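You operate a simulated robot arm through the tools that you are given. There is no shell and no other tool.

The job below is to be done with a simulated robot arm. You get a single attempt, and the scene is never put back.

Task
Set the winder to 40 mm width and 2.0 mm step, push the red slider down and zero the count.

The check looks at the end state, three seconds after you hand in, the way a careful person would. Anything else that was tipped, shoved, dropped, spilled or broken makes it a failure.

Robot
A 7-joint arm with a two-finger parallel gripper, fixed in place. Base frame: the origin is on the floor under the middle of its stand, x ahead of it, y to its left, z up. Lengths are in mm, angles in rad, forces in N, time in s.
With the tool pointing down near the work surface it reaches from about 380 to 800 mm from the base axis. Its first joint turns from -2.496 to 2.496 rad. Payload 3 kg.
Tool frame: the origin (TCP) lies between the finger pads and is the grasp point; the fingertips stand 30 mm ahead of it; z points along the fingers, y is the line along which they close. Largest opening 110 mm; finger width 20, thickness 10; the body of the gripper, 48 by 112 mm, starts 55 mm behind the TCP.
Orientation is that of the tool frame in the base frame, as a unit quaternion [x, y, z, w]. With the fingers straight down and closing along the base's y, the tool's x points along the base's -x, its y along +y and its z along -z.

Tools
- The arm moves only by the tool step_arm. Its argument "series" is a list of rows, each a list of 7 numbers: the finger opening in m, from 0 to 0.11, then the shift along the base's x, y, z in m, then the turn, a rotation vector about the base's x, y, z in rad. In form: [[grip, dx, dy, dz, rx, ry, rz], ...]. A call has 1 to 20 rows; each row shifts and turns the commanded pose from where the row before left it. Rows are played at 5 a second. More than 50 mm and 0.15 rad between two rows, or a gripper value outside its range, and nothing of the call is played. Where a pose cannot be reached the arm comes as near as it can. A force on the tool above 40 N (or 10 N above the force at the start of the call, whichever is more), or a blocked arm, ends the call early, and 0.2 s more pass. Each finger travels about 153 mm/s and halts on what it meets, pressing with about 38 N; the grip force reading is that of the motor and also rises with nothing between the fingers. The clock runs only during rows and for 0.2 s after the last one: add rows that do not move to give the fingers time. The reply holds the time, the measured pose of the TCP, the force on the tool along the base axes, the opening and the grip force, in the units named above and with some noise, with the torque about the TCP (base axes, N m) and any sound that the robot's microphone picked up.
- Cameras (640 x 400 px; columns grow to the right, rows downward): "scene" is fixed at [50.3, 503, 1337.5]; the picture's right is [0.01, -1.00, 0.00], its down [-0.71, -0.01, -0.70] and it looks along [0.70, 0.01, -0.71] (base axes); focal length 214 px, centre (320, 200). "wrist" rides on the gripper at [72, 17, -103] in the tool frame; the picture's right is [-0.23, 0.97, 0.00], its down [-0.76, -0.18, -0.62] and it looks along [-0.61, -0.14, 0.78] (tool axes); focal length 222 px, centre (320, 200). There is no depth. A picture from a camera that has moved, and an enlarged one, comes with that camera's place and axes in the base frame and with its lens.
- camera(camera): a new picture of that camera. It takes no simulated time.
- lift_body(by): moves the trunk up (or, below 0, down) by that many mm; the arm rides with it, the base frame stays. It gives what a move gives, with no picture.
- zoom(camera, box): a new picture of the part [left, top, right, bottom] of that camera's present view, enlarged. It takes no simulated time.
- finish_job(): hands the job in; it is judged then, once.

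Nothing tells you positions but the pictures and the camera data. Unless the task says otherwise, let go and move clear before handing in.

The tools are called after "Request:" by a JSON object that holds its "name" and its "arguments". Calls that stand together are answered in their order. step_arm: Moves the arm, as the interface text tells. Its arguments: {"type":"object","properties":{"series":{"type":"array"}},"required":["series"]} The other tools are called the same way: lift_body (by) moves the trunk up or down; camera (camera) takes a picture; zoom (camera, box) takes an enlarged picture of a part of a camera's view; finish_job () hands the job in.

At the start:

```text
t: 0.0
tcp_pos: [286.1, 538.2, 1195.5]
ee_rot: [0.0, 1.0, 0.0, -0.001]
contact_force: [0.1, 0.1, 0.2]
wrist_torque: [-0.03, 0.01, -0.01]
grip_width: 110.1
grip_force: 0.1
trunk travel left (down, up): [-375.0, 115.0]
```

scene: 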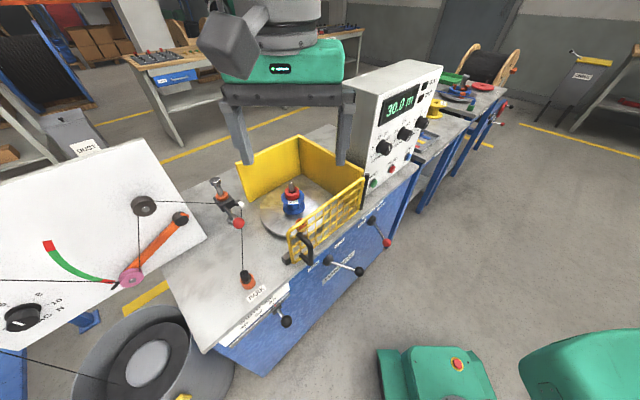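
wrist: 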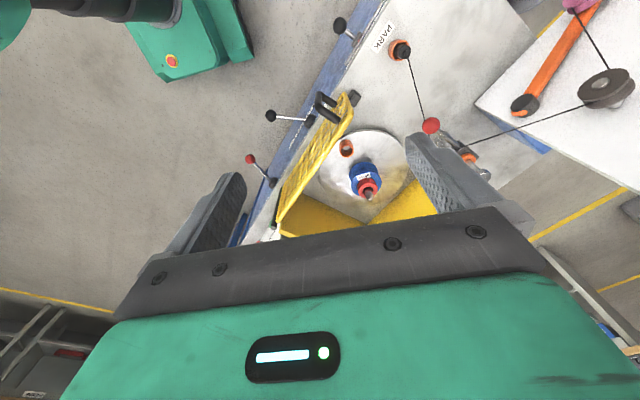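

I see a winding machine with a control panel on the right (display "30.0 m", knobs, buttons), levers on its blue front and a yellow guard. I'll zoom in to read the labels before I move anything.

Request:
{"name": "zoom", "arguments": {"camera": "scene", "box": [340, 60, 460, 210]}}

Request:
{"name": "zoom", "arguments": {"camera": "scene", "box": [200, 160, 420, 340]}}

Request:
{"name": "zoom", "arguments": {"camera": "scene", "box": [0, 150, 220, 350]}}

Request:
{"name": "zoom", "arguments": {"camera": "wrist", "box": [230, 0, 480, 240]}}

```text
2.67 times, centred on (400, 135) of scene
camera zoom: at [50.3, 503.0, 1337.5], right [0.01, -1.0, 0.0], down [-0.71, -0.01, -0.7], along [0.7, 0.01, -0.71], focal length 572 px, centre (107, 373)
```

zoom: 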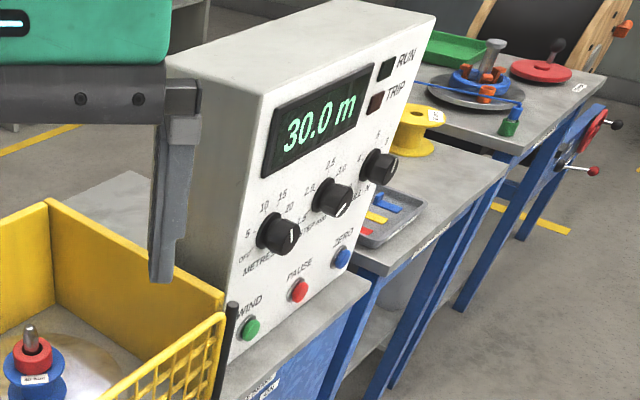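

```text
2.22 times, centred on (310, 250) of scene
camera zoom: at [50.3, 503.0, 1337.5], right [0.01, -1.0, 0.0], down [-0.71, -0.01, -0.7], along [0.7, 0.01, -0.71], focal length 477 px, centre (342, 89)
```

zoom: 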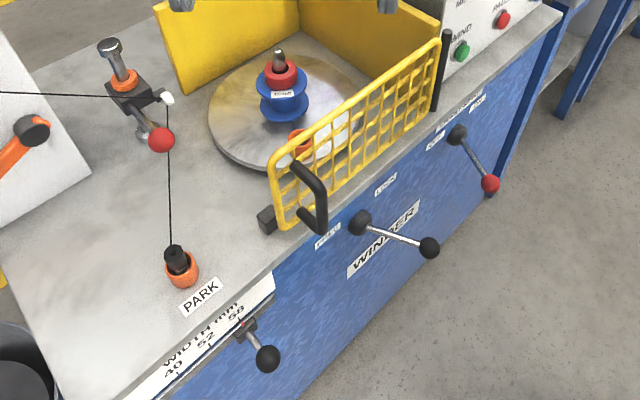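

```text
2.00 times, centred on (110, 250) of scene
camera zoom: at [50.3, 503.0, 1337.5], right [0.01, -1.0, 0.0], down [-0.71, -0.01, -0.7], along [0.7, 0.01, -0.71], focal length 429 px, centre (740, 100)
```

zoom: 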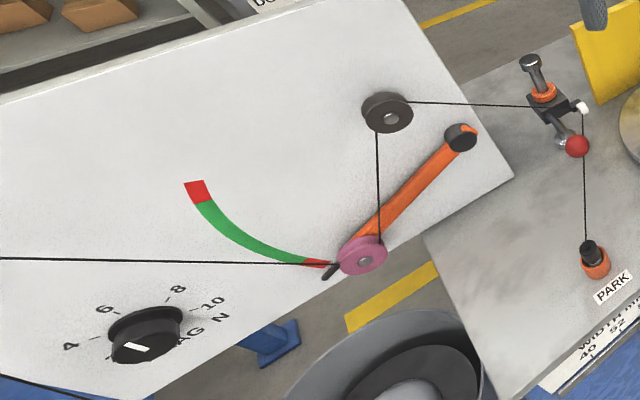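

```text
1.67 times, centred on (355, 120) of wrist
camera zoom: at [213.4, 554.6, 1299.8], right [0.23, 0.97, 0.0], down [0.76, -0.18, 0.62], along [0.61, -0.14, -0.78], focal length 370 px, centre (262, 333)
```

zoom: 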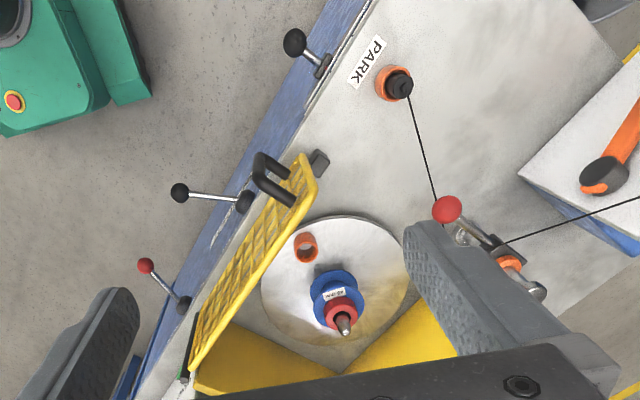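

I need to read the labels more closely and work out which part is the "red slider". The candidates are the red collar on the spindle and the red-balled levers.

Request:
{"name": "zoom", "arguments": {"camera": "scene", "box": [365, 105, 435, 160]}}

Request:
{"name": "zoom", "arguments": {"camera": "scene", "box": [355, 135, 425, 200]}}

Request:
{"name": "zoom", "arguments": {"camera": "scene", "box": [240, 270, 310, 340]}}

Request:
{"name": "zoom", "arguments": {"camera": "scene", "box": [265, 165, 325, 225]}}

Request:
{"name": "zoom", "arguments": {"camera": "scene", "box": [300, 190, 420, 290]}}

Request:
{"name": "zoom", "arguments": {"camera": "scene", "box": [200, 170, 260, 230]}}

```text
7.27 times, centred on (400, 132) of scene
camera zoom: at [50.3, 503.0, 1337.5], right [0.01, -1.0, 0.0], down [-0.71, -0.01, -0.7], along [0.7, 0.01, -0.71], focal length 1560 px, centre (-262, 691)
```

zoom: 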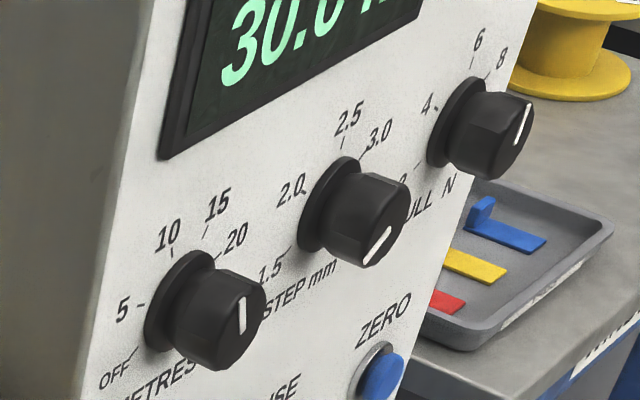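

```text
6.15 times, centred on (390, 168) of scene
camera zoom: at [50.3, 503.0, 1337.5], right [0.01, -1.0, 0.0], down [-0.71, -0.01, -0.7], along [0.7, 0.01, -0.71], focal length 1320 px, centre (-111, 400)
```

zoom: 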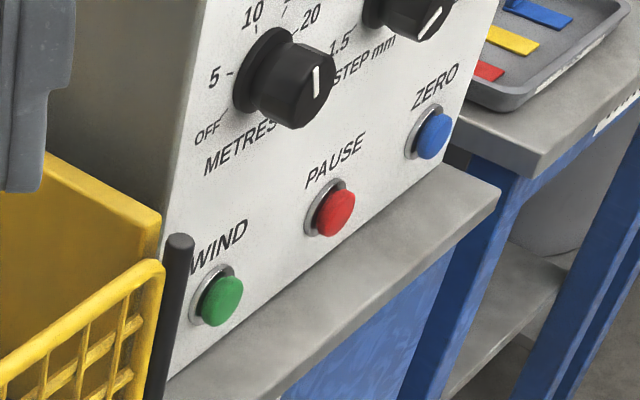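

```text
5.71 times, centred on (275, 305) of scene
camera zoom: at [50.3, 503.0, 1337.5], right [0.01, -1.0, 0.0], down [-0.71, -0.01, -0.7], along [0.7, 0.01, -0.71], focal length 1226 px, centre (577, -400)
```

zoom: 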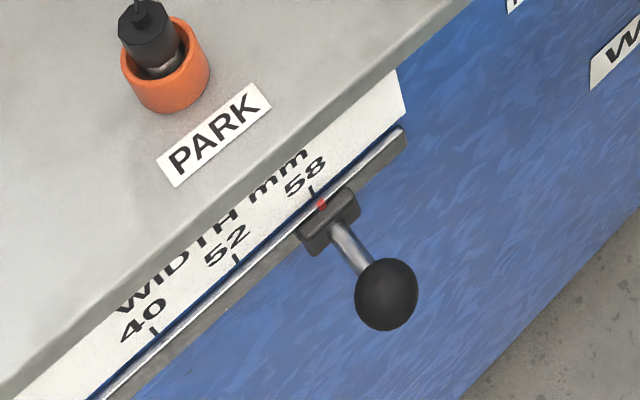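

```text
6.67 times, centred on (295, 195) of scene
camera zoom: at [50.3, 503.0, 1337.5], right [0.01, -1.0, 0.0], down [-0.71, -0.01, -0.7], along [0.7, 0.01, -0.71], focal length 1430 px, centre (487, 233)
```

zoom: 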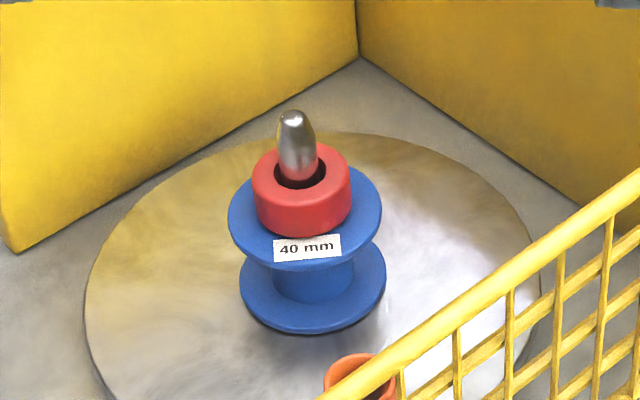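

```text
4.00 times, centred on (360, 240) of scene
camera zoom: at [50.3, 503.0, 1337.5], right [0.01, -1.0, 0.0], down [-0.71, -0.01, -0.7], along [0.7, 0.01, -0.71], focal length 858 px, centre (160, 40)
```

zoom: 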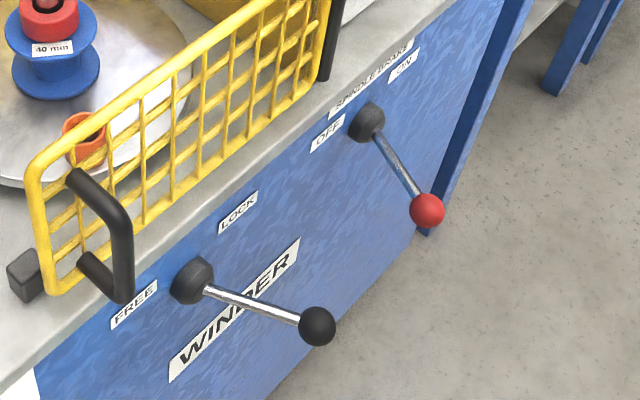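

```text
6.67 times, centred on (230, 200) of scene
camera zoom: at [50.3, 503.0, 1337.5], right [0.01, -1.0, 0.0], down [-0.71, -0.01, -0.7], along [0.7, 0.01, -0.71], focal length 1430 px, centre (920, 200)
```

zoom: 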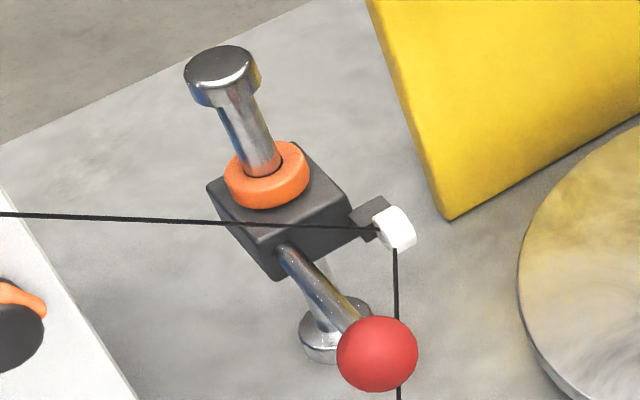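

The table is turned about 45° from the base: its front edge is roughly 627 mm out and its top is near z = 781. The "red slider" looks like the block with the red ball on the vertical post of the wire guide, at about (415, 730, 876). I'll bring the arm around in front of the panel to see it properly.

Request:
{"name": "step_arm", "arguments": {"series": [[0.11, 0.0186, -0.0331, 0, 0, 0, 0.0539], [0.11, 0.0186, -0.0331, 0, 0, 0, 0.0539], [0.11, 0.0186, -0.0331, 0, 0, 0, 0.0539], [0.11, 0.0186, -0.0331, 0, 0, 0, 0.0539], [0.11, 0.0186, -0.0331, 0, 0, 0, 0.0539], [0.11, 0.0186, -0.0331, 0, 0, 0, 0.0539], [0.11, 0.0186, -0.0331, 0, 0, 0, 0.0539], [0.11, 0.0186, -0.0331, 0, 0, 0, 0.0539], [0.11, 0.0186, -0.0331, 0, 0, 0, 0.0539], [0.11, 0.0186, -0.0331, 0, 0, 0, 0.0539], [0.11, 0.0186, -0.0331, 0, 0, 0, 0.0539], [0.11, 0.0186, -0.0331, 0, 0, 0, 0.0539], [0.11, 0.0186, -0.0331, 0, 0, 0, 0.0539], [0.11, 0.0186, -0.0331, 0, 0, 0, 0.0539], [0.11, 0.0186, -0.0331, 0, 0, 0, 0.0539]]}}

```text
t: 3.2
tcp_pos: [563.9, 40.6, 1197.6]
ee_rot: [-0.395, 0.919, -0.001, 0.0]
contact_force: [0.7, -0.2, 0.3]
wrist_torque: [-0.02, 0.0, -0.03]
grip_width: 110.0
grip_force: 0.1
trunk travel left (down, up): [-375.0, 115.0]
```

The arm moved as commanded. Next I'll pitch the tool up by about 45° and lower it so the wrist camera faces the panel.

Request:
{"name": "step_arm", "arguments": {"series": [[0.11, 0, 0, -0.03, 0.0939, -0.0898, 0], [0.11, 0, 0, -0.03, 0.0939, -0.0898, 0], [0.11, 0, 0, -0.03, 0.0939, -0.0898, 0], [0.11, 0, 0, -0.03, 0.0939, -0.0898, 0], [0.11, 0, 0, -0.03, 0.0939, -0.0898, 0], [0.11, 0, 0, -0.03, 0.0939, -0.0898, 0], [0.11, 0, 0, 0, 0, 0, 0]]}}

Request:
{"name": "camera", "arguments": {"camera": "wrist"}}

Request:
{"name": "camera", "arguments": {"camera": "scene"}}

```text
t: 4.8
tcp_pos: [566.0, 41.0, 1018.6]
ee_rot: [-0.364, 0.85, 0.149, 0.35]
contact_force: [-0.3, -0.6, 0.1]
wrist_torque: [-0.02, -0.01, 0.03]
grip_width: 110.0
grip_force: 0.0
trunk travel left (down, up): [-375.0, 115.0]
```

```text
taken
camera wrist: at [468.1, -36.5, 1040.5], right [-0.59, 0.79, 0.16], down [0.2, -0.05, 0.98], along [0.78, 0.61, -0.13], focal length 222 px, centre (320, 200)
```

wrist: 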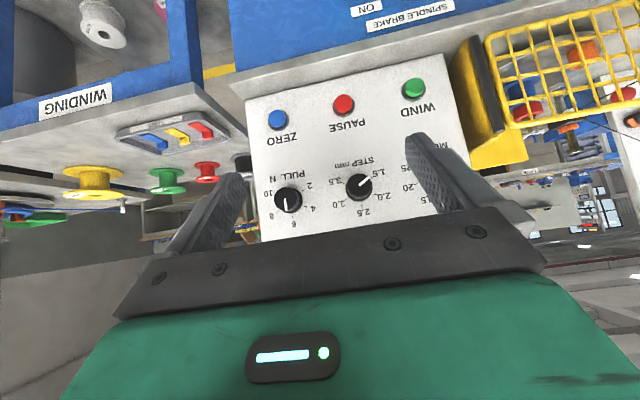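

```text
taken
```

scene: 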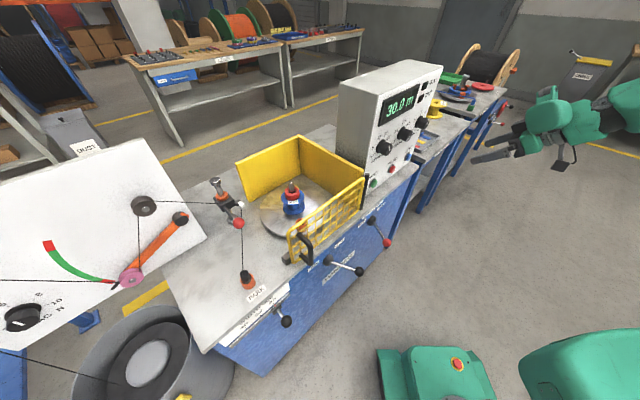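

The panel is in view, upside down. I'll zoom in to read the STEP scale and see where its pointer is.

Request:
{"name": "zoom", "arguments": {"camera": "wrist", "box": [240, 70, 460, 230]}}

Request:
{"name": "zoom", "arguments": {"camera": "wrist", "box": [315, 145, 415, 225]}}

Request:
{"name": "zoom", "arguments": {"camera": "scene", "box": [335, 60, 455, 200]}}

Request:
{"name": "zoom", "arguments": {"camera": "wrist", "box": [400, 0, 640, 170]}}

```text
2.50 times, centred on (350, 150) of wrist
camera zoom: at [468.1, -36.5, 1040.5], right [-0.59, 0.79, 0.16], down [0.2, -0.05, 0.98], along [0.78, 0.61, -0.13], focal length 555 px, centre (245, 325)
```

zoom: 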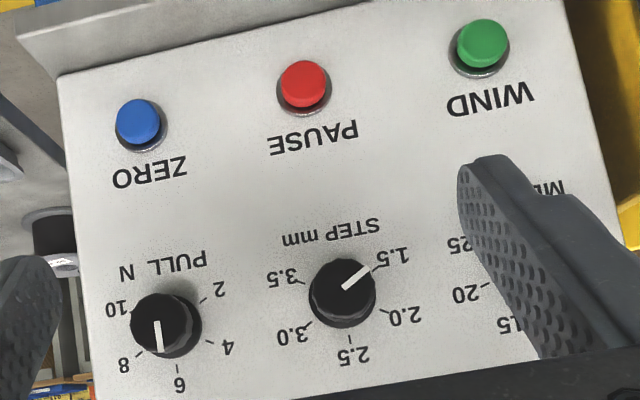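

```text
5.00 times, centred on (365, 185) of wrist
camera zoom: at [468.1, -36.5, 1040.5], right [-0.59, 0.79, 0.16], down [0.2, -0.05, 0.98], along [0.78, 0.61, -0.13], focal length 1111 px, centre (95, 275)
```

zoom: 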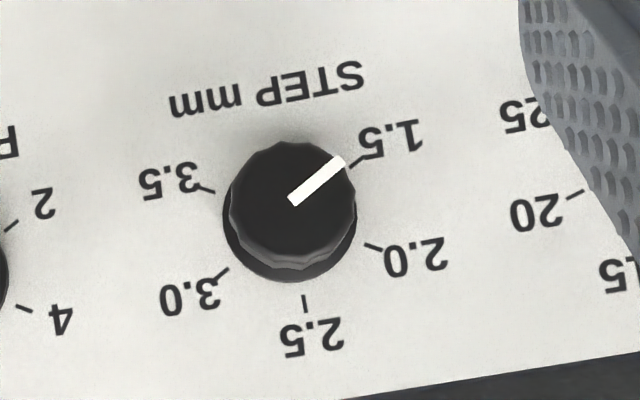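

```text
2.86 times, centred on (395, 130) of scene
camera zoom: at [50.3, 503.0, 1337.5], right [0.01, -1.0, 0.0], down [-0.71, -0.01, -0.7], along [0.7, 0.01, -0.71], focal length 613 px, centre (106, 400)
```

zoom: 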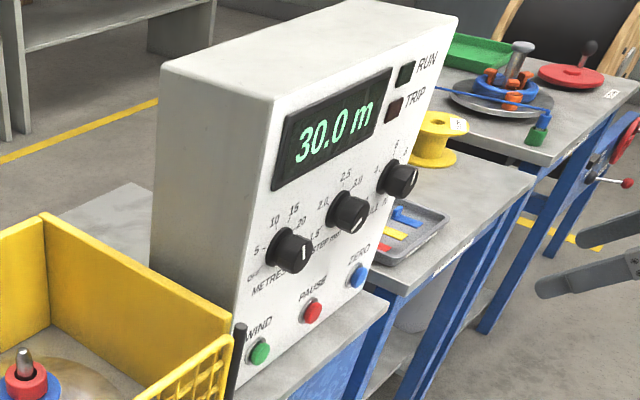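

```text
2.35 times, centred on (520, 85) of wrist
camera zoom: at [468.1, -36.5, 1040.5], right [-0.59, 0.79, 0.16], down [0.2, -0.05, 0.98], along [0.78, 0.61, -0.13], focal length 523 px, centre (-151, 471)
```

zoom: 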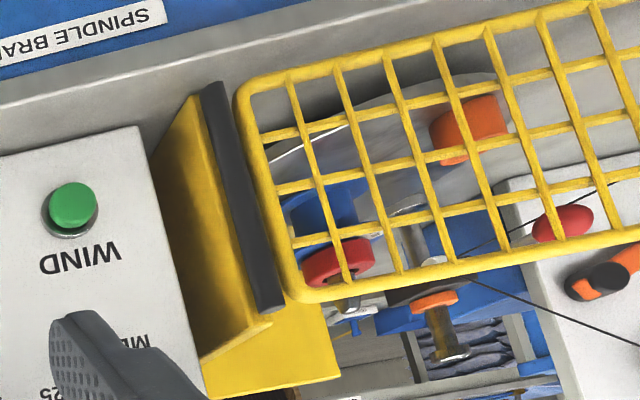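

The panel lies at about d = 665 mm in table coordinates. The buttons sit at z ≈ 837 and the knobs at z ≈ 983, with STEP and PAUSE at r ≈ 349 and ZERO at r ≈ 468. The STEP knob is on 1.5, so it needs one detent clockwise (about 60°). I'll level the tool toward the knob and check the alignment.

Request:
{"name": "step_arm", "arguments": {"series": [[0.08, 0.0077, 0.0157, -0.005, 0.0867, -0.0829, 0], [0.08, 0.0077, 0.0157, -0.005, 0.0867, -0.0829, 0], [0.08, 0.0077, 0.0157, -0.005, 0.0867, -0.0829, 0], [0.08, 0.0077, 0.0157, -0.005, 0.0867, -0.0829, 0], [0.08, 0.0077, 0.0157, -0.005, 0.0867, -0.0829, 0], [0.08, 0.0077, 0.0157, -0.005, 0.0867, -0.0829, 0], [0.08, 0, 0, 0, 0, 0, 0]]}}

Request:
{"name": "camera", "arguments": {"camera": "wrist"}}

Request:
{"name": "camera", "arguments": {"camera": "scene"}}

```text
t: 6.4
tcp_pos: [603.2, 109.8, 998.4]
ee_rot: [-0.332, 0.72, 0.269, 0.547]
contact_force: [-0.1, -0.4, -0.1]
wrist_torque: [0.01, -0.02, 0.02]
grip_width: 80.2
grip_force: 0.0
out of reach, approached as far as the arm can: row 2, 3, 4, 6
trunk travel left (down, up): [-375.0, 115.0]
```

```text
taken
camera wrist: at [513.9, 29.8, 954.7], right [-0.71, 0.66, 0.24], down [-0.1, -0.44, 0.89], along [0.7, 0.61, 0.38], focal length 222 px, centre (320, 200)
```

wrist: 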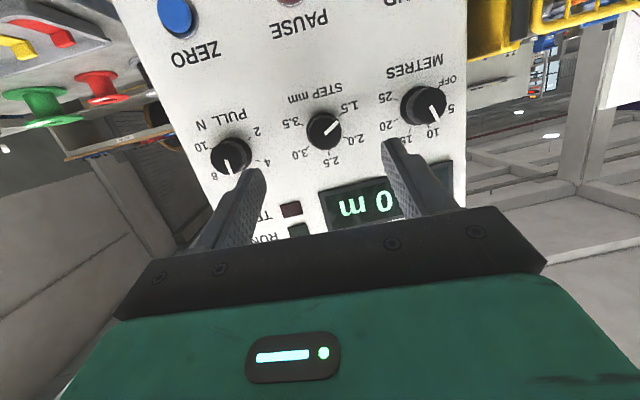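

```text
taken
```

scene: 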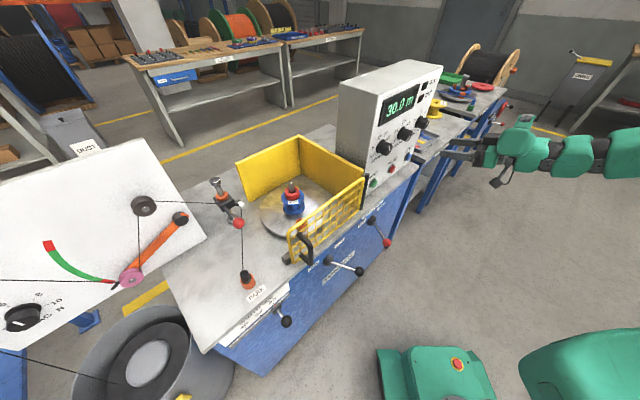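

The wrist stopped at about 75° pitch, so it's at a joint limit. Lowering the trunk should let the forearm come in flatter. I'll back off a little, lower it, and bring the tool back up.

Request:
{"name": "step_arm", "arguments": {"series": [[0.08, -0.017, -0.018, 0.03, 0, 0, 0], [0.08, -0.017, -0.018, 0.03, 0, 0, 0], [0.08, 0, 0, 0, 0, 0, 0]]}}

Request:
{"name": "lift_body", "arguments": {"by": -200}}

```text
t: 7.2
tcp_pos: [566.9, 72.6, 1058.0]
ee_rot: [-0.33, 0.721, 0.264, 0.55]
contact_force: [0.0, -0.4, 0.2]
wrist_torque: [-0.07, 0.0, 0.01]
grip_width: 80.0
grip_force: 0.1
trunk travel left (down, up): [-375.0, 115.0]
```

```text
t: 9.4
tcp_pos: [569.1, 73.1, 857.2]
ee_rot: [-0.33, 0.721, 0.264, 0.55]
contact_force: [-0.5, -0.1, 0.4]
wrist_torque: [0.01, -0.02, -0.01]
grip_width: 79.9
grip_force: 0.1
trunk travel left (down, up): [-175.0, 315.0]
```

Request:
{"name": "step_arm", "arguments": {"series": [[0.08, 0, 0, 0.03, 0, 0, 0], [0.08, 0, 0, 0.03, 0, 0, 0], [0.08, 0, 0, 0.03, 0, 0, 0], [0.08, 0, 0, 0.03, 0, 0, 0], [0.08, 0, 0, 0, 0, 0, 0]]}}

Request:
{"name": "camera", "arguments": {"camera": "scene"}}

```text
t: 10.6
tcp_pos: [567.7, 74.5, 978.2]
ee_rot: [-0.329, 0.721, 0.263, 0.55]
contact_force: [0.5, 0.2, -0.5]
wrist_torque: [0.01, -0.01, 0.0]
grip_width: 79.9
grip_force: 0.0
trunk travel left (down, up): [-175.0, 315.0]
```

```text
taken
```

scene: 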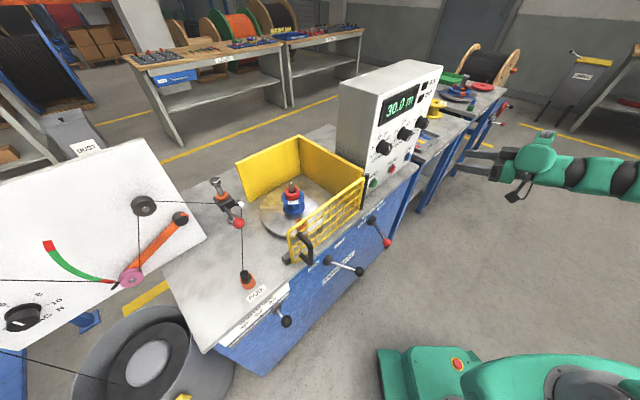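

Request:
{"name": "step_arm", "arguments": {"series": [[0.08, 0.0138, 0.0191, 0.0033, 0, 0, -0.066], [0.08, 0.0138, 0.0191, 0.0033, 0.0683, -0.0653, 0], [0.08, 0.0138, 0.0191, 0.0033, 0.0683, -0.0653, 0], [0.08, 0, 0, 0, 0, 0, 0]]}}

Request:
{"name": "camera", "arguments": {"camera": "wrist"}}

```text
t: 11.6
tcp_pos: [610.4, 132.0, 986.0]
ee_rot: [-0.285, 0.674, 0.278, 0.622]
contact_force: [0.0, 0.2, -0.1]
wrist_torque: [0.0, 0.02, -0.01]
grip_width: 80.2
grip_force: 0.0
trunk travel left (down, up): [-175.0, 315.0]
```

```text
taken
camera wrist: at [522.6, 65.9, 921.8], right [-0.69, 0.68, 0.25], down [-0.25, -0.55, 0.8], along [0.68, 0.5, 0.55], focal length 222 px, centre (320, 200)
```

wrist: 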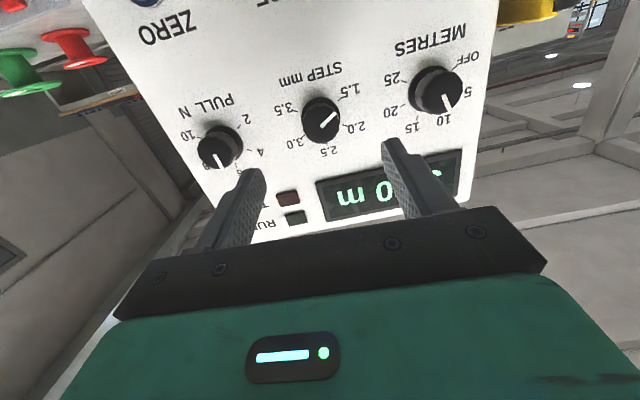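

The panel face turns out to be nearly vertical, with the STEP knob face centred near r = 349, d = 654, z = 984. I'll straighten the tool and advance until the fingertips are just short of the knob.

Request:
{"name": "step_arm", "arguments": {"series": [[0.08, 0.0166, 0.0178, 0, 0.0223, -0.049, -0.012], [0.08, 0.0166, 0.0178, 0, 0, 0, 0], [0.08, 0.0166, 0.0178, 0, 0, 0, 0], [0.08, 0, 0, 0, 0, 0, 0]]}}

Request:
{"name": "camera", "arguments": {"camera": "wrist"}}

Request:
{"name": "zoom", "arguments": {"camera": "scene", "box": [335, 60, 495, 200]}}

```text
t: 12.6
tcp_pos: [669.1, 176.5, 991.4]
ee_rot: [-0.277, 0.659, 0.271, 0.645]
contact_force: [-0.5, -0.2, -0.9]
wrist_torque: [0.0, -0.01, 0.01]
grip_width: 79.7
grip_force: 0.0
out of reach, approached as far as the arm can: row 1
trunk travel left (down, up): [-175.0, 315.0]
```

```text
taken
camera wrist: at [583.6, 112.8, 921.5], right [-0.69, 0.68, 0.23], down [-0.3, -0.56, 0.77], along [0.66, 0.47, 0.59], focal length 222 px, centre (320, 200)
```

wrist: 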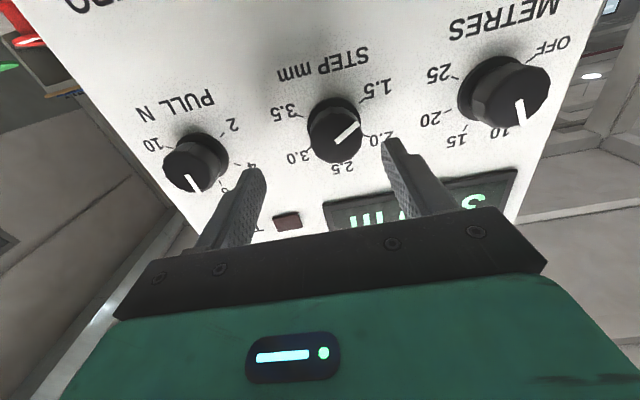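

```text
2.86 times, centred on (415, 130) of scene
camera zoom: at [50.3, 503.0, 1337.5], right [0.01, -1.0, 0.0], down [-0.71, -0.01, -0.7], along [0.7, 0.01, -0.71], focal length 613 px, centre (49, 400)
```

zoom: 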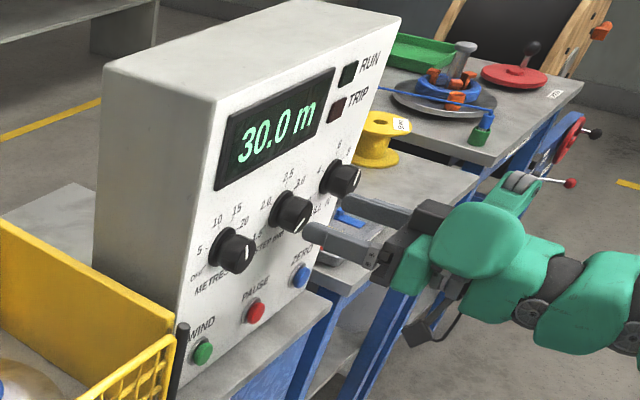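

The tool orientation is right, but it drifted about 12 mm to the right and 6 mm high. I'll correct that.

Request:
{"name": "step_arm", "arguments": {"series": [[0.08, -0.0091, 0.0087, -0.006, 0, 0, 0], [0.08, 0, 0, 0, 0, 0, 0]]}}

Request:
{"name": "camera", "arguments": {"camera": "wrist"}}

```text
t: 13.2
tcp_pos: [662.0, 189.6, 1003.0]
ee_rot: [-0.285, 0.648, 0.283, 0.647]
contact_force: [-0.3, 0.6, -0.1]
wrist_torque: [-0.01, -0.02, -0.06]
grip_width: 79.7
grip_force: 0.0
out of reach, approached as far as the arm can: row 1
trunk travel left (down, up): [-175.0, 315.0]
```

```text
taken
camera wrist: at [578.8, 124.1, 931.2], right [-0.72, 0.66, 0.23], down [-0.29, -0.58, 0.76], along [0.63, 0.48, 0.6], focal length 222 px, centre (320, 200)
```

wrist: 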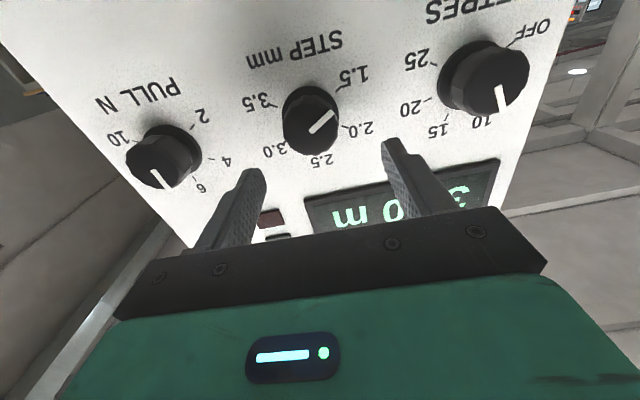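

I'm at the wrist limit again, so I'll back off, lower the trunk further and re-approach.

Request:
{"name": "step_arm", "arguments": {"series": [[0.08, -0.02, -0.021, 0, 0, 0, 0], [0.08, -0.02, -0.021, 0, 0, 0, 0]]}}

Request:
{"name": "lift_body", "arguments": {"by": -150}}

Request:
{"name": "step_arm", "arguments": {"series": [[0.08, 0, 0, 0.03, 0, 0, 0], [0.08, 0, 0, 0.03, 0, 0, 0], [0.08, 0, 0, 0.03, 0, 0, 0], [0.08, 0, 0, 0.03, 0, 0, 0], [0.08, 0, 0, 0, 0, 0, 0]]}}

```text
t: 13.8
tcp_pos: [620.8, 142.9, 985.7]
ee_rot: [-0.278, 0.659, 0.271, 0.644]
contact_force: [-0.6, -1.0, -0.5]
wrist_torque: [-0.01, 0.01, 0.01]
grip_width: 79.8
grip_force: 0.1
trunk travel left (down, up): [-175.0, 315.0]
```

```text
t: 15.5
tcp_pos: [620.5, 142.4, 837.0]
ee_rot: [-0.278, 0.658, 0.271, 0.645]
contact_force: [0.6, 0.2, 0.6]
wrist_torque: [0.05, 0.03, -0.01]
grip_width: 80.0
grip_force: 0.0
trunk travel left (down, up): [-25.0, 465.0]
```

```text
t: 16.7
tcp_pos: [618.7, 143.5, 954.1]
ee_rot: [-0.278, 0.658, 0.271, 0.645]
contact_force: [-0.6, 0.5, -0.6]
wrist_torque: [-0.03, 0.02, 0.03]
grip_width: 79.9
grip_force: 0.1
trunk travel left (down, up): [-25.0, 465.0]
```

Request:
{"name": "step_arm", "arguments": {"series": [[0.08, 0.0161, 0.0163, 0.0105, 0, 0, 0], [0.08, 0.0161, 0.0163, 0.0105, 0, 0, 0], [0.08, 0.0161, 0.0163, 0.0105, 0, 0, 0], [0.08, 0, 0, 0, 0, 0, 0]]}}

Request:
{"name": "camera", "arguments": {"camera": "wrist"}}

Request:
{"name": "zoom", "arguments": {"camera": "scene", "box": [335, 60, 495, 200]}}

```text
t: 17.7
tcp_pos: [667.1, 192.5, 986.5]
ee_rot: [-0.278, 0.658, 0.271, 0.645]
contact_force: [0.2, 0.7, 0.4]
wrist_torque: [-0.02, -0.03, 0.0]
grip_width: 80.0
grip_force: 0.1
trunk travel left (down, up): [-25.0, 465.0]
```

```text
taken
camera wrist: at [580.9, 128.3, 916.5], right [-0.69, 0.68, 0.23], down [-0.3, -0.56, 0.77], along [0.66, 0.47, 0.59], focal length 222 px, centre (320, 200)
```

wrist: 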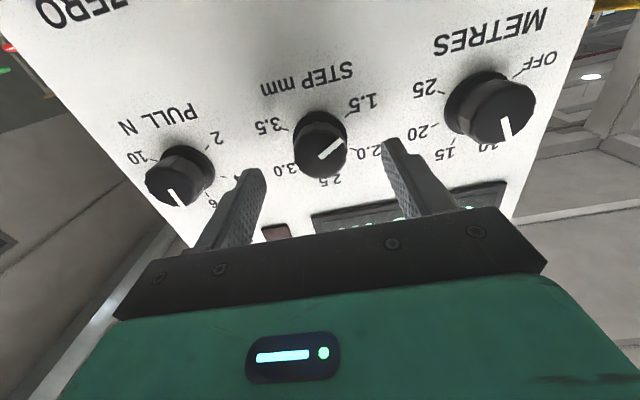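

```text
2.86 times, centred on (415, 130) of scene
camera zoom: at [50.3, 503.0, 1337.5], right [0.01, -1.0, 0.0], down [-0.71, -0.01, -0.7], along [0.7, 0.01, -0.71], focal length 613 px, centre (49, 400)
```

zoom: 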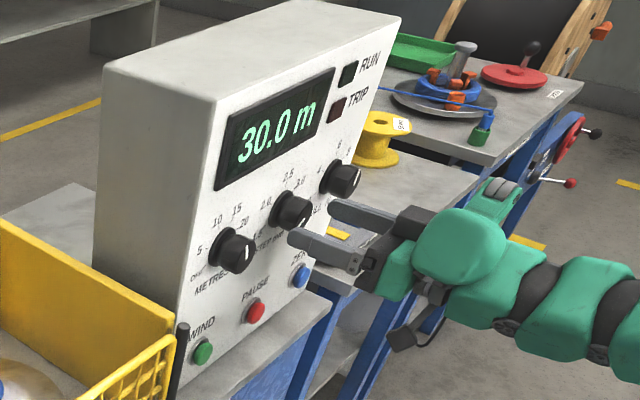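

The fingers are centred on the knob at r = 349, z = 986. I'll advance so they straddle it, stopping just short of the panel.

Request:
{"name": "step_arm", "arguments": {"series": [[0.07, 0.0083, 0.0087, 0.0005, 0, 0, 0], [0.07, 0.0083, 0.0087, 0, 0, 0, 0], [0.07, 0.0055, 0.0058, 0, 0, 0, 0], [0.07, 0, 0, 0, 0, 0, 0]]}}

Request:
{"name": "camera", "arguments": {"camera": "wrist"}}

Request:
{"name": "zoom", "arguments": {"camera": "scene", "box": [370, 100, 450, 160]}}

```text
t: 18.7
tcp_pos: [689.3, 215.8, 986.6]
ee_rot: [-0.279, 0.657, 0.272, 0.645]
contact_force: [0.5, -0.7, 0.1]
wrist_torque: [0.0, 0.03, 0.02]
grip_width: 70.1
grip_force: 0.1
trunk travel left (down, up): [-25.0, 465.0]
```

```text
taken
camera wrist: at [604.1, 152.2, 916.6], right [-0.69, 0.68, 0.23], down [-0.3, -0.56, 0.77], along [0.66, 0.47, 0.59], focal length 222 px, centre (320, 200)
```

wrist: 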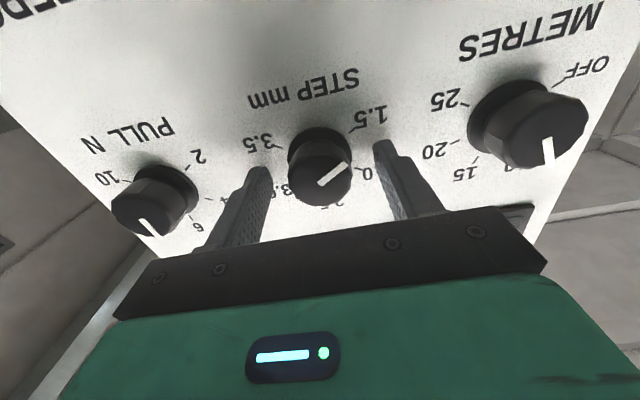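

```text
6.67 times, centred on (410, 130) of scene
camera zoom: at [50.3, 503.0, 1337.5], right [0.01, -1.0, 0.0], down [-0.71, -0.01, -0.7], along [0.7, 0.01, -0.71], focal length 1430 px, centre (-280, 667)
```

zoom: 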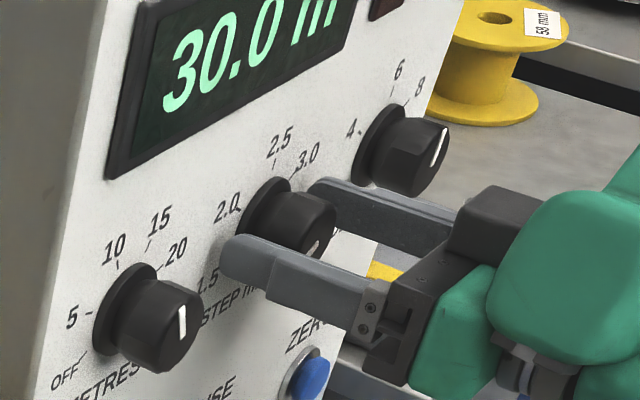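

The fingers straddle the knob without touching anything. Closing on it now.

Request:
{"name": "step_arm", "arguments": {"series": [[0.05, 0, 0, 0, 0, 0, 0], [0.03, 0, 0, 0, 0, 0, 0], [0.03, 0, 0, 0, 0, 0, 0]]}}

Request:
{"name": "camera", "arguments": {"camera": "wrist"}}

```text
t: 19.5
tcp_pos: [688.8, 215.4, 987.8]
ee_rot: [-0.278, 0.658, 0.271, 0.645]
contact_force: [-3.4, 3.4, -0.3]
wrist_torque: [0.06, -0.08, -1.07]
grip_width: 37.9
grip_force: 44.5
trunk travel left (down, up): [-25.0, 465.0]
```

```text
taken
camera wrist: at [603.8, 152.3, 916.7], right [-0.69, 0.68, 0.22], down [-0.3, -0.56, 0.78], along [0.66, 0.47, 0.59], focal length 222 px, centre (320, 200)
```

wrist: 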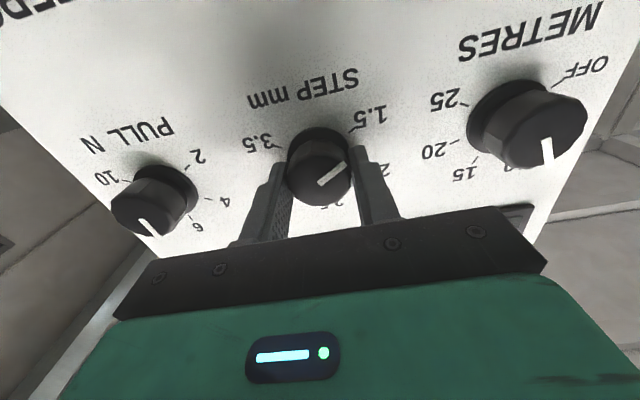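

The knob is gripped at 38 mm. I'll turn it clockwise by about 60°.

Request:
{"name": "step_arm", "arguments": {"series": [[0.03, 0, 0, 0, 0.0917, 0.0935, -0.0026], [0.03, 0, 0, 0, 0.0917, 0.0935, -0.0026], [0.03, 0, 0, 0, 0.0917, 0.0935, -0.0026], [0.03, 0, 0, 0, 0.0917, 0.0935, -0.0026]]}}

Request:
{"name": "camera", "arguments": {"camera": "wrist"}}

Request:
{"name": "zoom", "arguments": {"camera": "scene", "box": [370, 100, 450, 160]}}

```text
t: 20.5
tcp_pos: [688.7, 215.3, 986.8]
ee_rot: [-0.097, 0.708, 0.429, 0.552]
contact_force: [-13.4, -8.9, -17.8]
wrist_torque: [0.11, -0.1, 0.35]
grip_width: 37.9
grip_force: 44.6
trunk travel left (down, up): [-25.0, 465.0]
```

```text
taken
camera wrist: at [580.3, 176.0, 934.8], right [-0.51, 0.52, 0.68], down [-0.04, -0.81, 0.58], along [0.86, 0.27, 0.44], focal length 222 px, centre (320, 200)
```

wrist: 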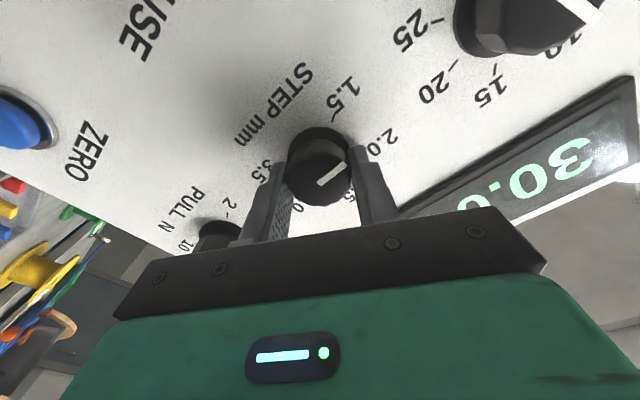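

```text
6.67 times, centred on (410, 130) of scene
camera zoom: at [50.3, 503.0, 1337.5], right [0.01, -1.0, 0.0], down [-0.71, -0.01, -0.7], along [0.7, 0.01, -0.71], focal length 1430 px, centre (-280, 667)
```

zoom: 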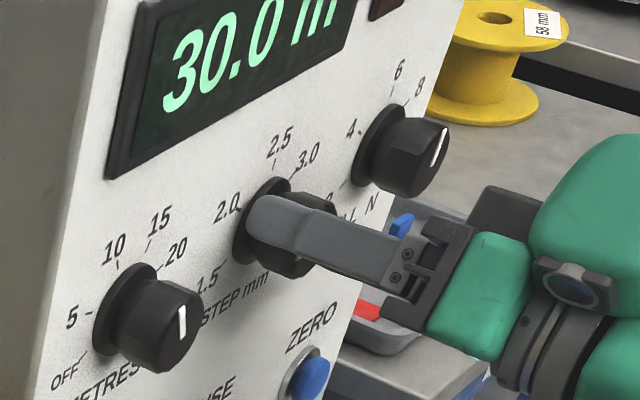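

The knob is turning with the gripper without slipping and is about halfway. I'll finish the second half with a small shift to relieve the side load.

Request:
{"name": "step_arm", "arguments": {"series": [[0.03, -0.0004, -0.0004, -0.0006, 0.0917, 0.0935, -0.0026], [0.03, -0.0004, -0.0004, -0.0006, 0.0917, 0.0935, -0.0026], [0.03, 0, 0, -0.0004, 0.0917, 0.0935, -0.0026], [0.03, 0, 0, 0, 0.0917, 0.0935, -0.0026]]}}

Request:
{"name": "camera", "arguments": {"camera": "wrist"}}

Request:
{"name": "zoom", "arguments": {"camera": "wrist", "box": [220, 60, 420, 220]}}

Request:
{"name": "zoom", "arguments": {"camera": "scene", "box": [370, 100, 450, 160]}}

```text
t: 21.5
tcp_pos: [689.7, 214.4, 985.8]
ee_rot: [0.09, 0.707, 0.559, 0.423]
contact_force: [12.3, 3.6, 4.0]
wrist_torque: [1.15, -1.13, 0.48]
grip_width: 37.9
grip_force: 45.0
trunk travel left (down, up): [-25.0, 465.0]
```

```text
taken
camera wrist: at [566.8, 190.2, 966.3], right [-0.2, 0.21, 0.96], down [0.1, -0.97, 0.24], along [0.98, 0.14, 0.17], focal length 222 px, centre (320, 200)
```

wrist: 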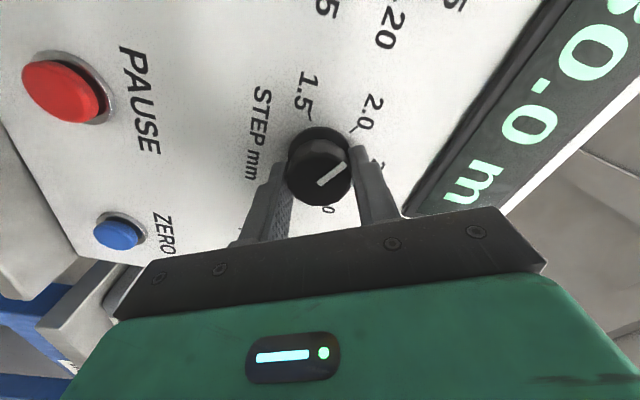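

```text
2.50 times, centred on (320, 140) of wrist
camera zoom: at [566.8, 190.2, 966.3], right [-0.2, 0.21, 0.96], down [0.1, -0.97, 0.24], along [0.98, 0.14, 0.17], focal length 555 px, centre (320, 350)
```

zoom: 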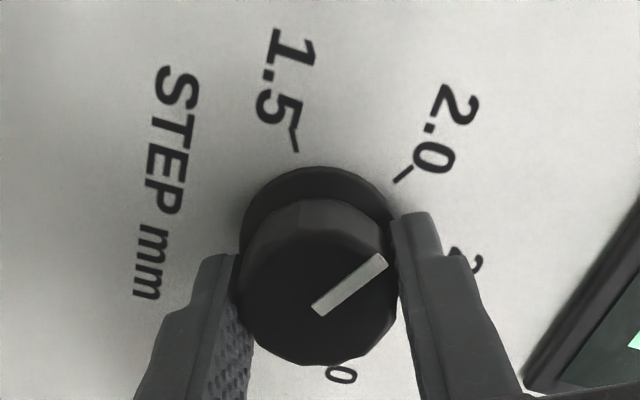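

```text
6.67 times, centred on (410, 130) of scene
camera zoom: at [50.3, 503.0, 1337.5], right [0.01, -1.0, 0.0], down [-0.71, -0.01, -0.7], along [0.7, 0.01, -0.71], focal length 1430 px, centre (-280, 667)
```

zoom: 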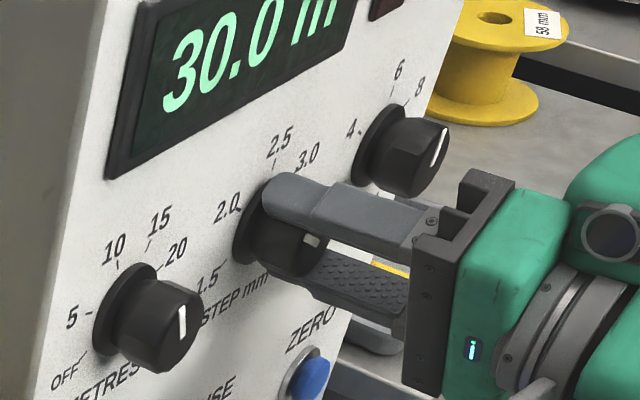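

The pointer lines up with the 2.0 tick. I'll release the knob, back straight out and check again.

Request:
{"name": "step_arm", "arguments": {"series": [[0.05, 0, 0, 0, 0, 0, 0], [0.07, 0, 0, 0, 0, 0, 0], [0.07, 0, 0, 0, 0, 0, 0]]}}

Request:
{"name": "step_arm", "arguments": {"series": [[0.07, -0.0104, -0.0108, 0, 0, 0, 0], [0.07, -0.0138, -0.0145, 0, 0, 0, 0], [0.07, -0.0207, -0.0217, 0, 0, 0, 0], [0.07, -0.0207, -0.0217, 0, 0, 0, 0], [0.07, 0, 0, 0, 0, 0, 0]]}}

Request:
{"name": "camera", "arguments": {"camera": "wrist"}}

Request:
{"name": "zoom", "arguments": {"camera": "wrist", "box": [240, 60, 440, 200]}}

Request:
{"name": "zoom", "arguments": {"camera": "scene", "box": [370, 100, 450, 160]}}

```text
t: 22.3
tcp_pos: [689.5, 215.2, 985.2]
ee_rot: [0.088, 0.708, 0.558, 0.424]
contact_force: [0.0, 0.6, 0.3]
wrist_torque: [0.01, -0.03, 0.01]
grip_width: 70.1
grip_force: 0.1
trunk travel left (down, up): [-25.0, 465.0]
```

```text
t: 23.5
tcp_pos: [623.9, 145.7, 985.2]
ee_rot: [0.087, 0.708, 0.558, 0.423]
contact_force: [0.7, -0.2, -1.0]
wrist_torque: [-0.01, 0.01, 0.02]
grip_width: 70.3
grip_force: 0.1
trunk travel left (down, up): [-25.0, 465.0]
```

```text
taken
camera wrist: at [500.8, 120.6, 965.3], right [-0.2, 0.22, 0.96], down [0.1, -0.97, 0.24], along [0.98, 0.15, 0.17], focal length 222 px, centre (320, 200)
```

wrist: 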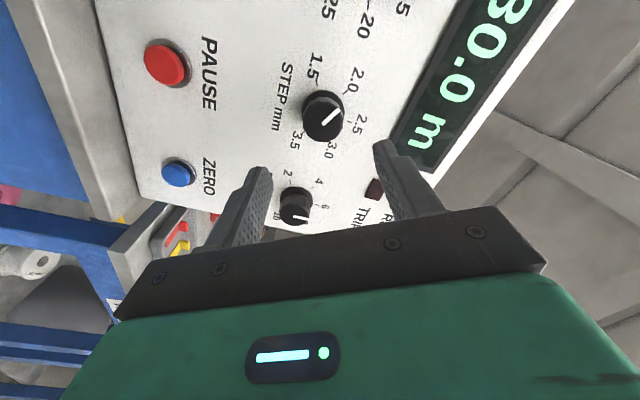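

```text
2.86 times, centred on (340, 130) of wrist
camera zoom: at [500.8, 120.6, 965.3], right [-0.2, 0.22, 0.96], down [0.1, -0.97, 0.24], along [0.98, 0.15, 0.17], focal length 635 px, centre (263, 400)
```

zoom: 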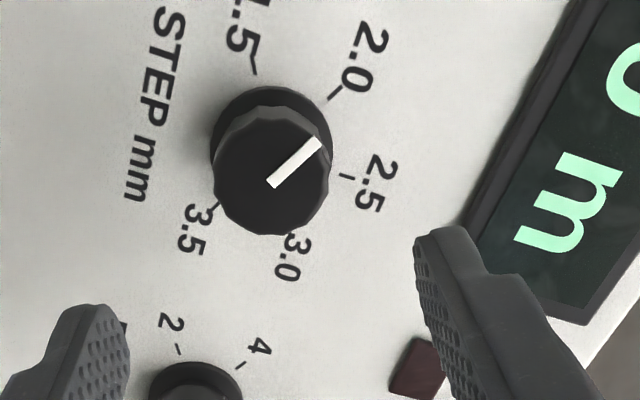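

```text
6.67 times, centred on (410, 130) of scene
camera zoom: at [50.3, 503.0, 1337.5], right [0.01, -1.0, 0.0], down [-0.71, -0.01, -0.7], along [0.7, 0.01, -0.71], focal length 1430 px, centre (-280, 667)
```

zoom: 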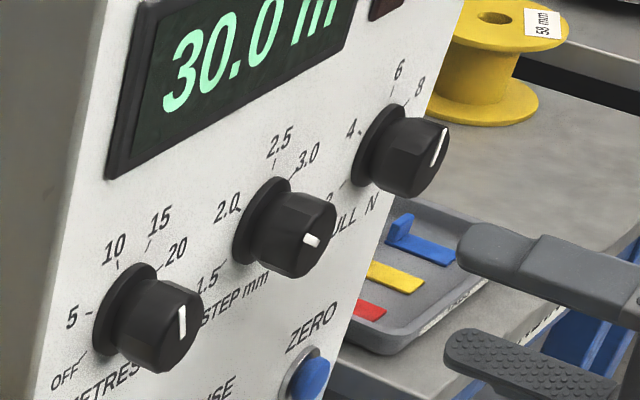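

The STEP knob is confirmed on 2.0. Next is the blue ZERO button at about (793, 152, 837): I'll undo the roll, close the fingers and line up in front of it.

Request:
{"name": "step_arm", "arguments": {"series": [[0.04, 0.0141, -0.0066, -0.0185, -0.0917, -0.0935, 0.0026], [0.0, 0.0141, -0.0066, -0.0185, -0.0917, -0.0935, 0.0026], [0.0, 0.0141, -0.0066, -0.0185, -0.0917, -0.0935, 0.0026], [0.0, 0.0141, -0.0066, -0.0185, -0.0917, -0.0935, 0.0026], [0.0, 0.0141, -0.0066, -0.0185, -0.0917, -0.0935, 0.0026], [0.0, 0.0141, -0.0066, -0.0185, -0.0917, -0.0935, 0.0026], [0.0, 0.0141, -0.0066, -0.0185, -0.0917, -0.0935, 0.0026], [0.0, 0.0141, -0.0066, -0.0185, -0.0917, -0.0935, 0.0026], [0.0, 0, 0, 0, 0, 0, 0]]}}

Request:
{"name": "camera", "arguments": {"camera": "wrist"}}

Request:
{"name": "zoom", "arguments": {"camera": "scene", "box": [355, 80, 515, 220]}}

```text
t: 25.5
tcp_pos: [735.7, 92.7, 836.8]
ee_rot: [-0.279, 0.658, 0.271, 0.645]
contact_force: [0.1, 0.4, 0.2]
wrist_torque: [0.0, -0.02, -0.01]
grip_width: 0.2
grip_force: 37.4
trunk travel left (down, up): [-25.0, 465.0]
```

```text
taken
camera wrist: at [651.8, 29.3, 767.1], right [-0.69, 0.68, 0.22], down [-0.3, -0.56, 0.78], along [0.65, 0.47, 0.59], focal length 222 px, centre (320, 200)
```

wrist: 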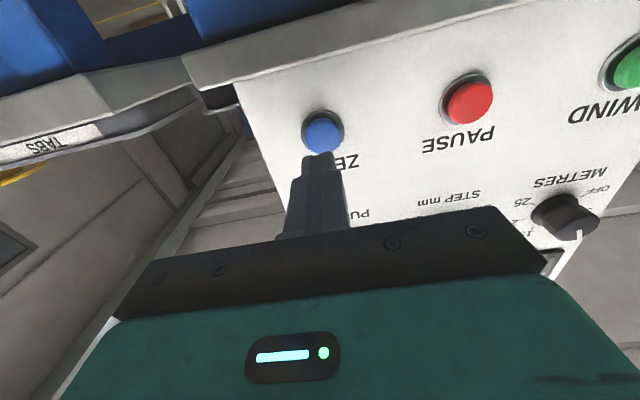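

```text
2.86 times, centred on (435, 150) of scene
camera zoom: at [50.3, 503.0, 1337.5], right [0.01, -1.0, 0.0], down [-0.71, -0.01, -0.7], along [0.7, 0.01, -0.71], focal length 613 px, centre (-9, 343)
```

zoom: 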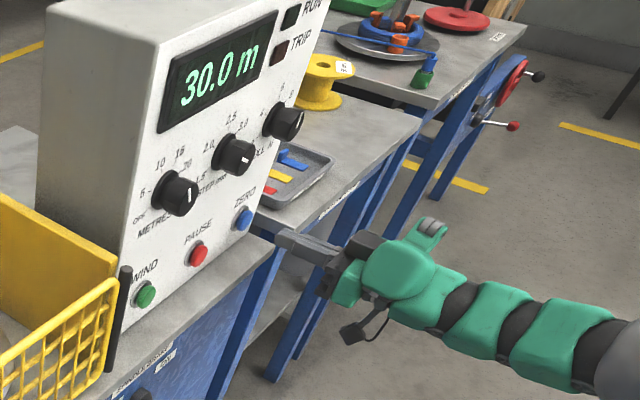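

The fingertip lines up with ZERO at r ≈ 467, z ≈ 835. Approaching it now.

Request:
{"name": "step_arm", "arguments": {"series": [[0.0, 0.0083, 0.0087, 0, 0, 0, 0], [0.0, 0.0083, 0.0087, 0, 0, 0, 0], [0.0, 0.0083, 0.0087, 0, 0, 0, 0], [0.0, 0.0055, 0.0058, 0, 0, 0, 0], [0.0, 0, 0, 0, 0, 0, 0]]}}

Request:
{"name": "camera", "arguments": {"camera": "wrist"}}

Request:
{"name": "zoom", "arguments": {"camera": "scene", "box": [375, 110, 455, 190]}}

```text
t: 26.7
tcp_pos: [767.0, 125.2, 837.5]
ee_rot: [-0.278, 0.658, 0.271, 0.645]
contact_force: [-0.7, -0.8, -0.7]
wrist_torque: [-0.05, 0.02, -0.02]
grip_width: 0.0
grip_force: 37.8
trunk travel left (down, up): [-25.0, 465.0]
```

```text
taken
camera wrist: at [681.5, 62.0, 766.5], right [-0.69, 0.68, 0.23], down [-0.3, -0.56, 0.78], along [0.66, 0.47, 0.59], focal length 222 px, centre (320, 200)
```

wrist: 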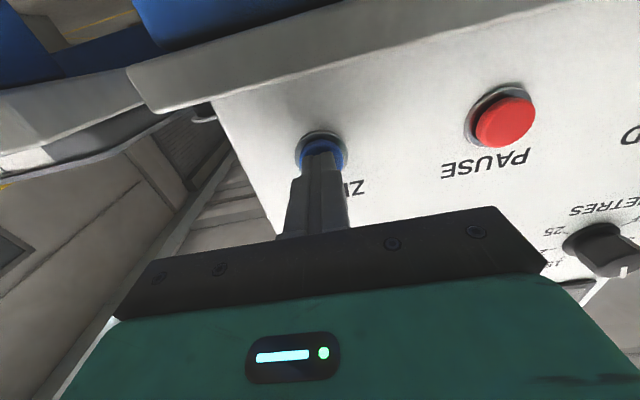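

```text
5.00 times, centred on (415, 150) of scene
camera zoom: at [50.3, 503.0, 1337.5], right [0.01, -1.0, 0.0], down [-0.71, -0.01, -0.7], along [0.7, 0.01, -0.71], focal length 1072 px, centre (-155, 450)
```

zoom: 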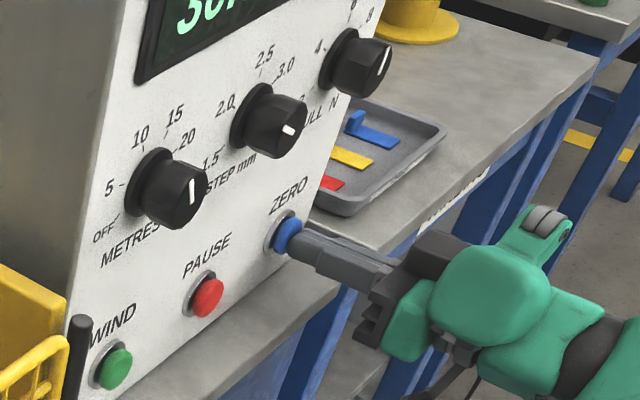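

Request:
{"name": "step_arm", "arguments": {"series": [[0.0, 0.0021, 0.0022, 0, 0, 0, 0], [0.0, 0.0021, 0.0022, 0, 0, 0, 0], [0.0, 0, 0, 0, 0, 0, 0]]}}

Request:
{"name": "camera", "arguments": {"camera": "scene"}}

```text
t: 27.5
tcp_pos: [770.2, 128.7, 837.5]
ee_rot: [-0.278, 0.658, 0.271, 0.645]
contact_force: [-2.7, -3.0, -2.5]
wrist_torque: [0.04, 0.04, 0.0]
grip_width: 0.0
grip_force: 37.6
trunk travel left (down, up): [-25.0, 465.0]
heard: click
```

```text
taken
```

scene: 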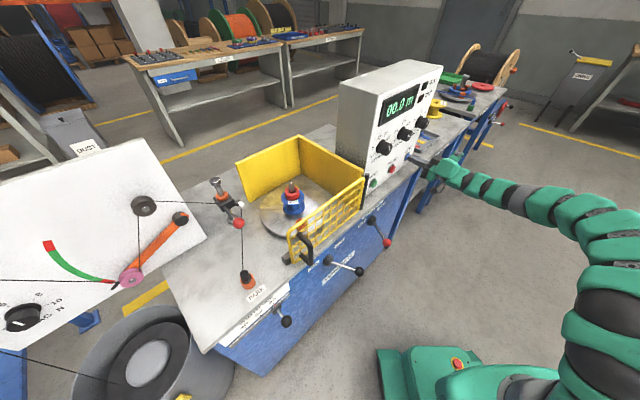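

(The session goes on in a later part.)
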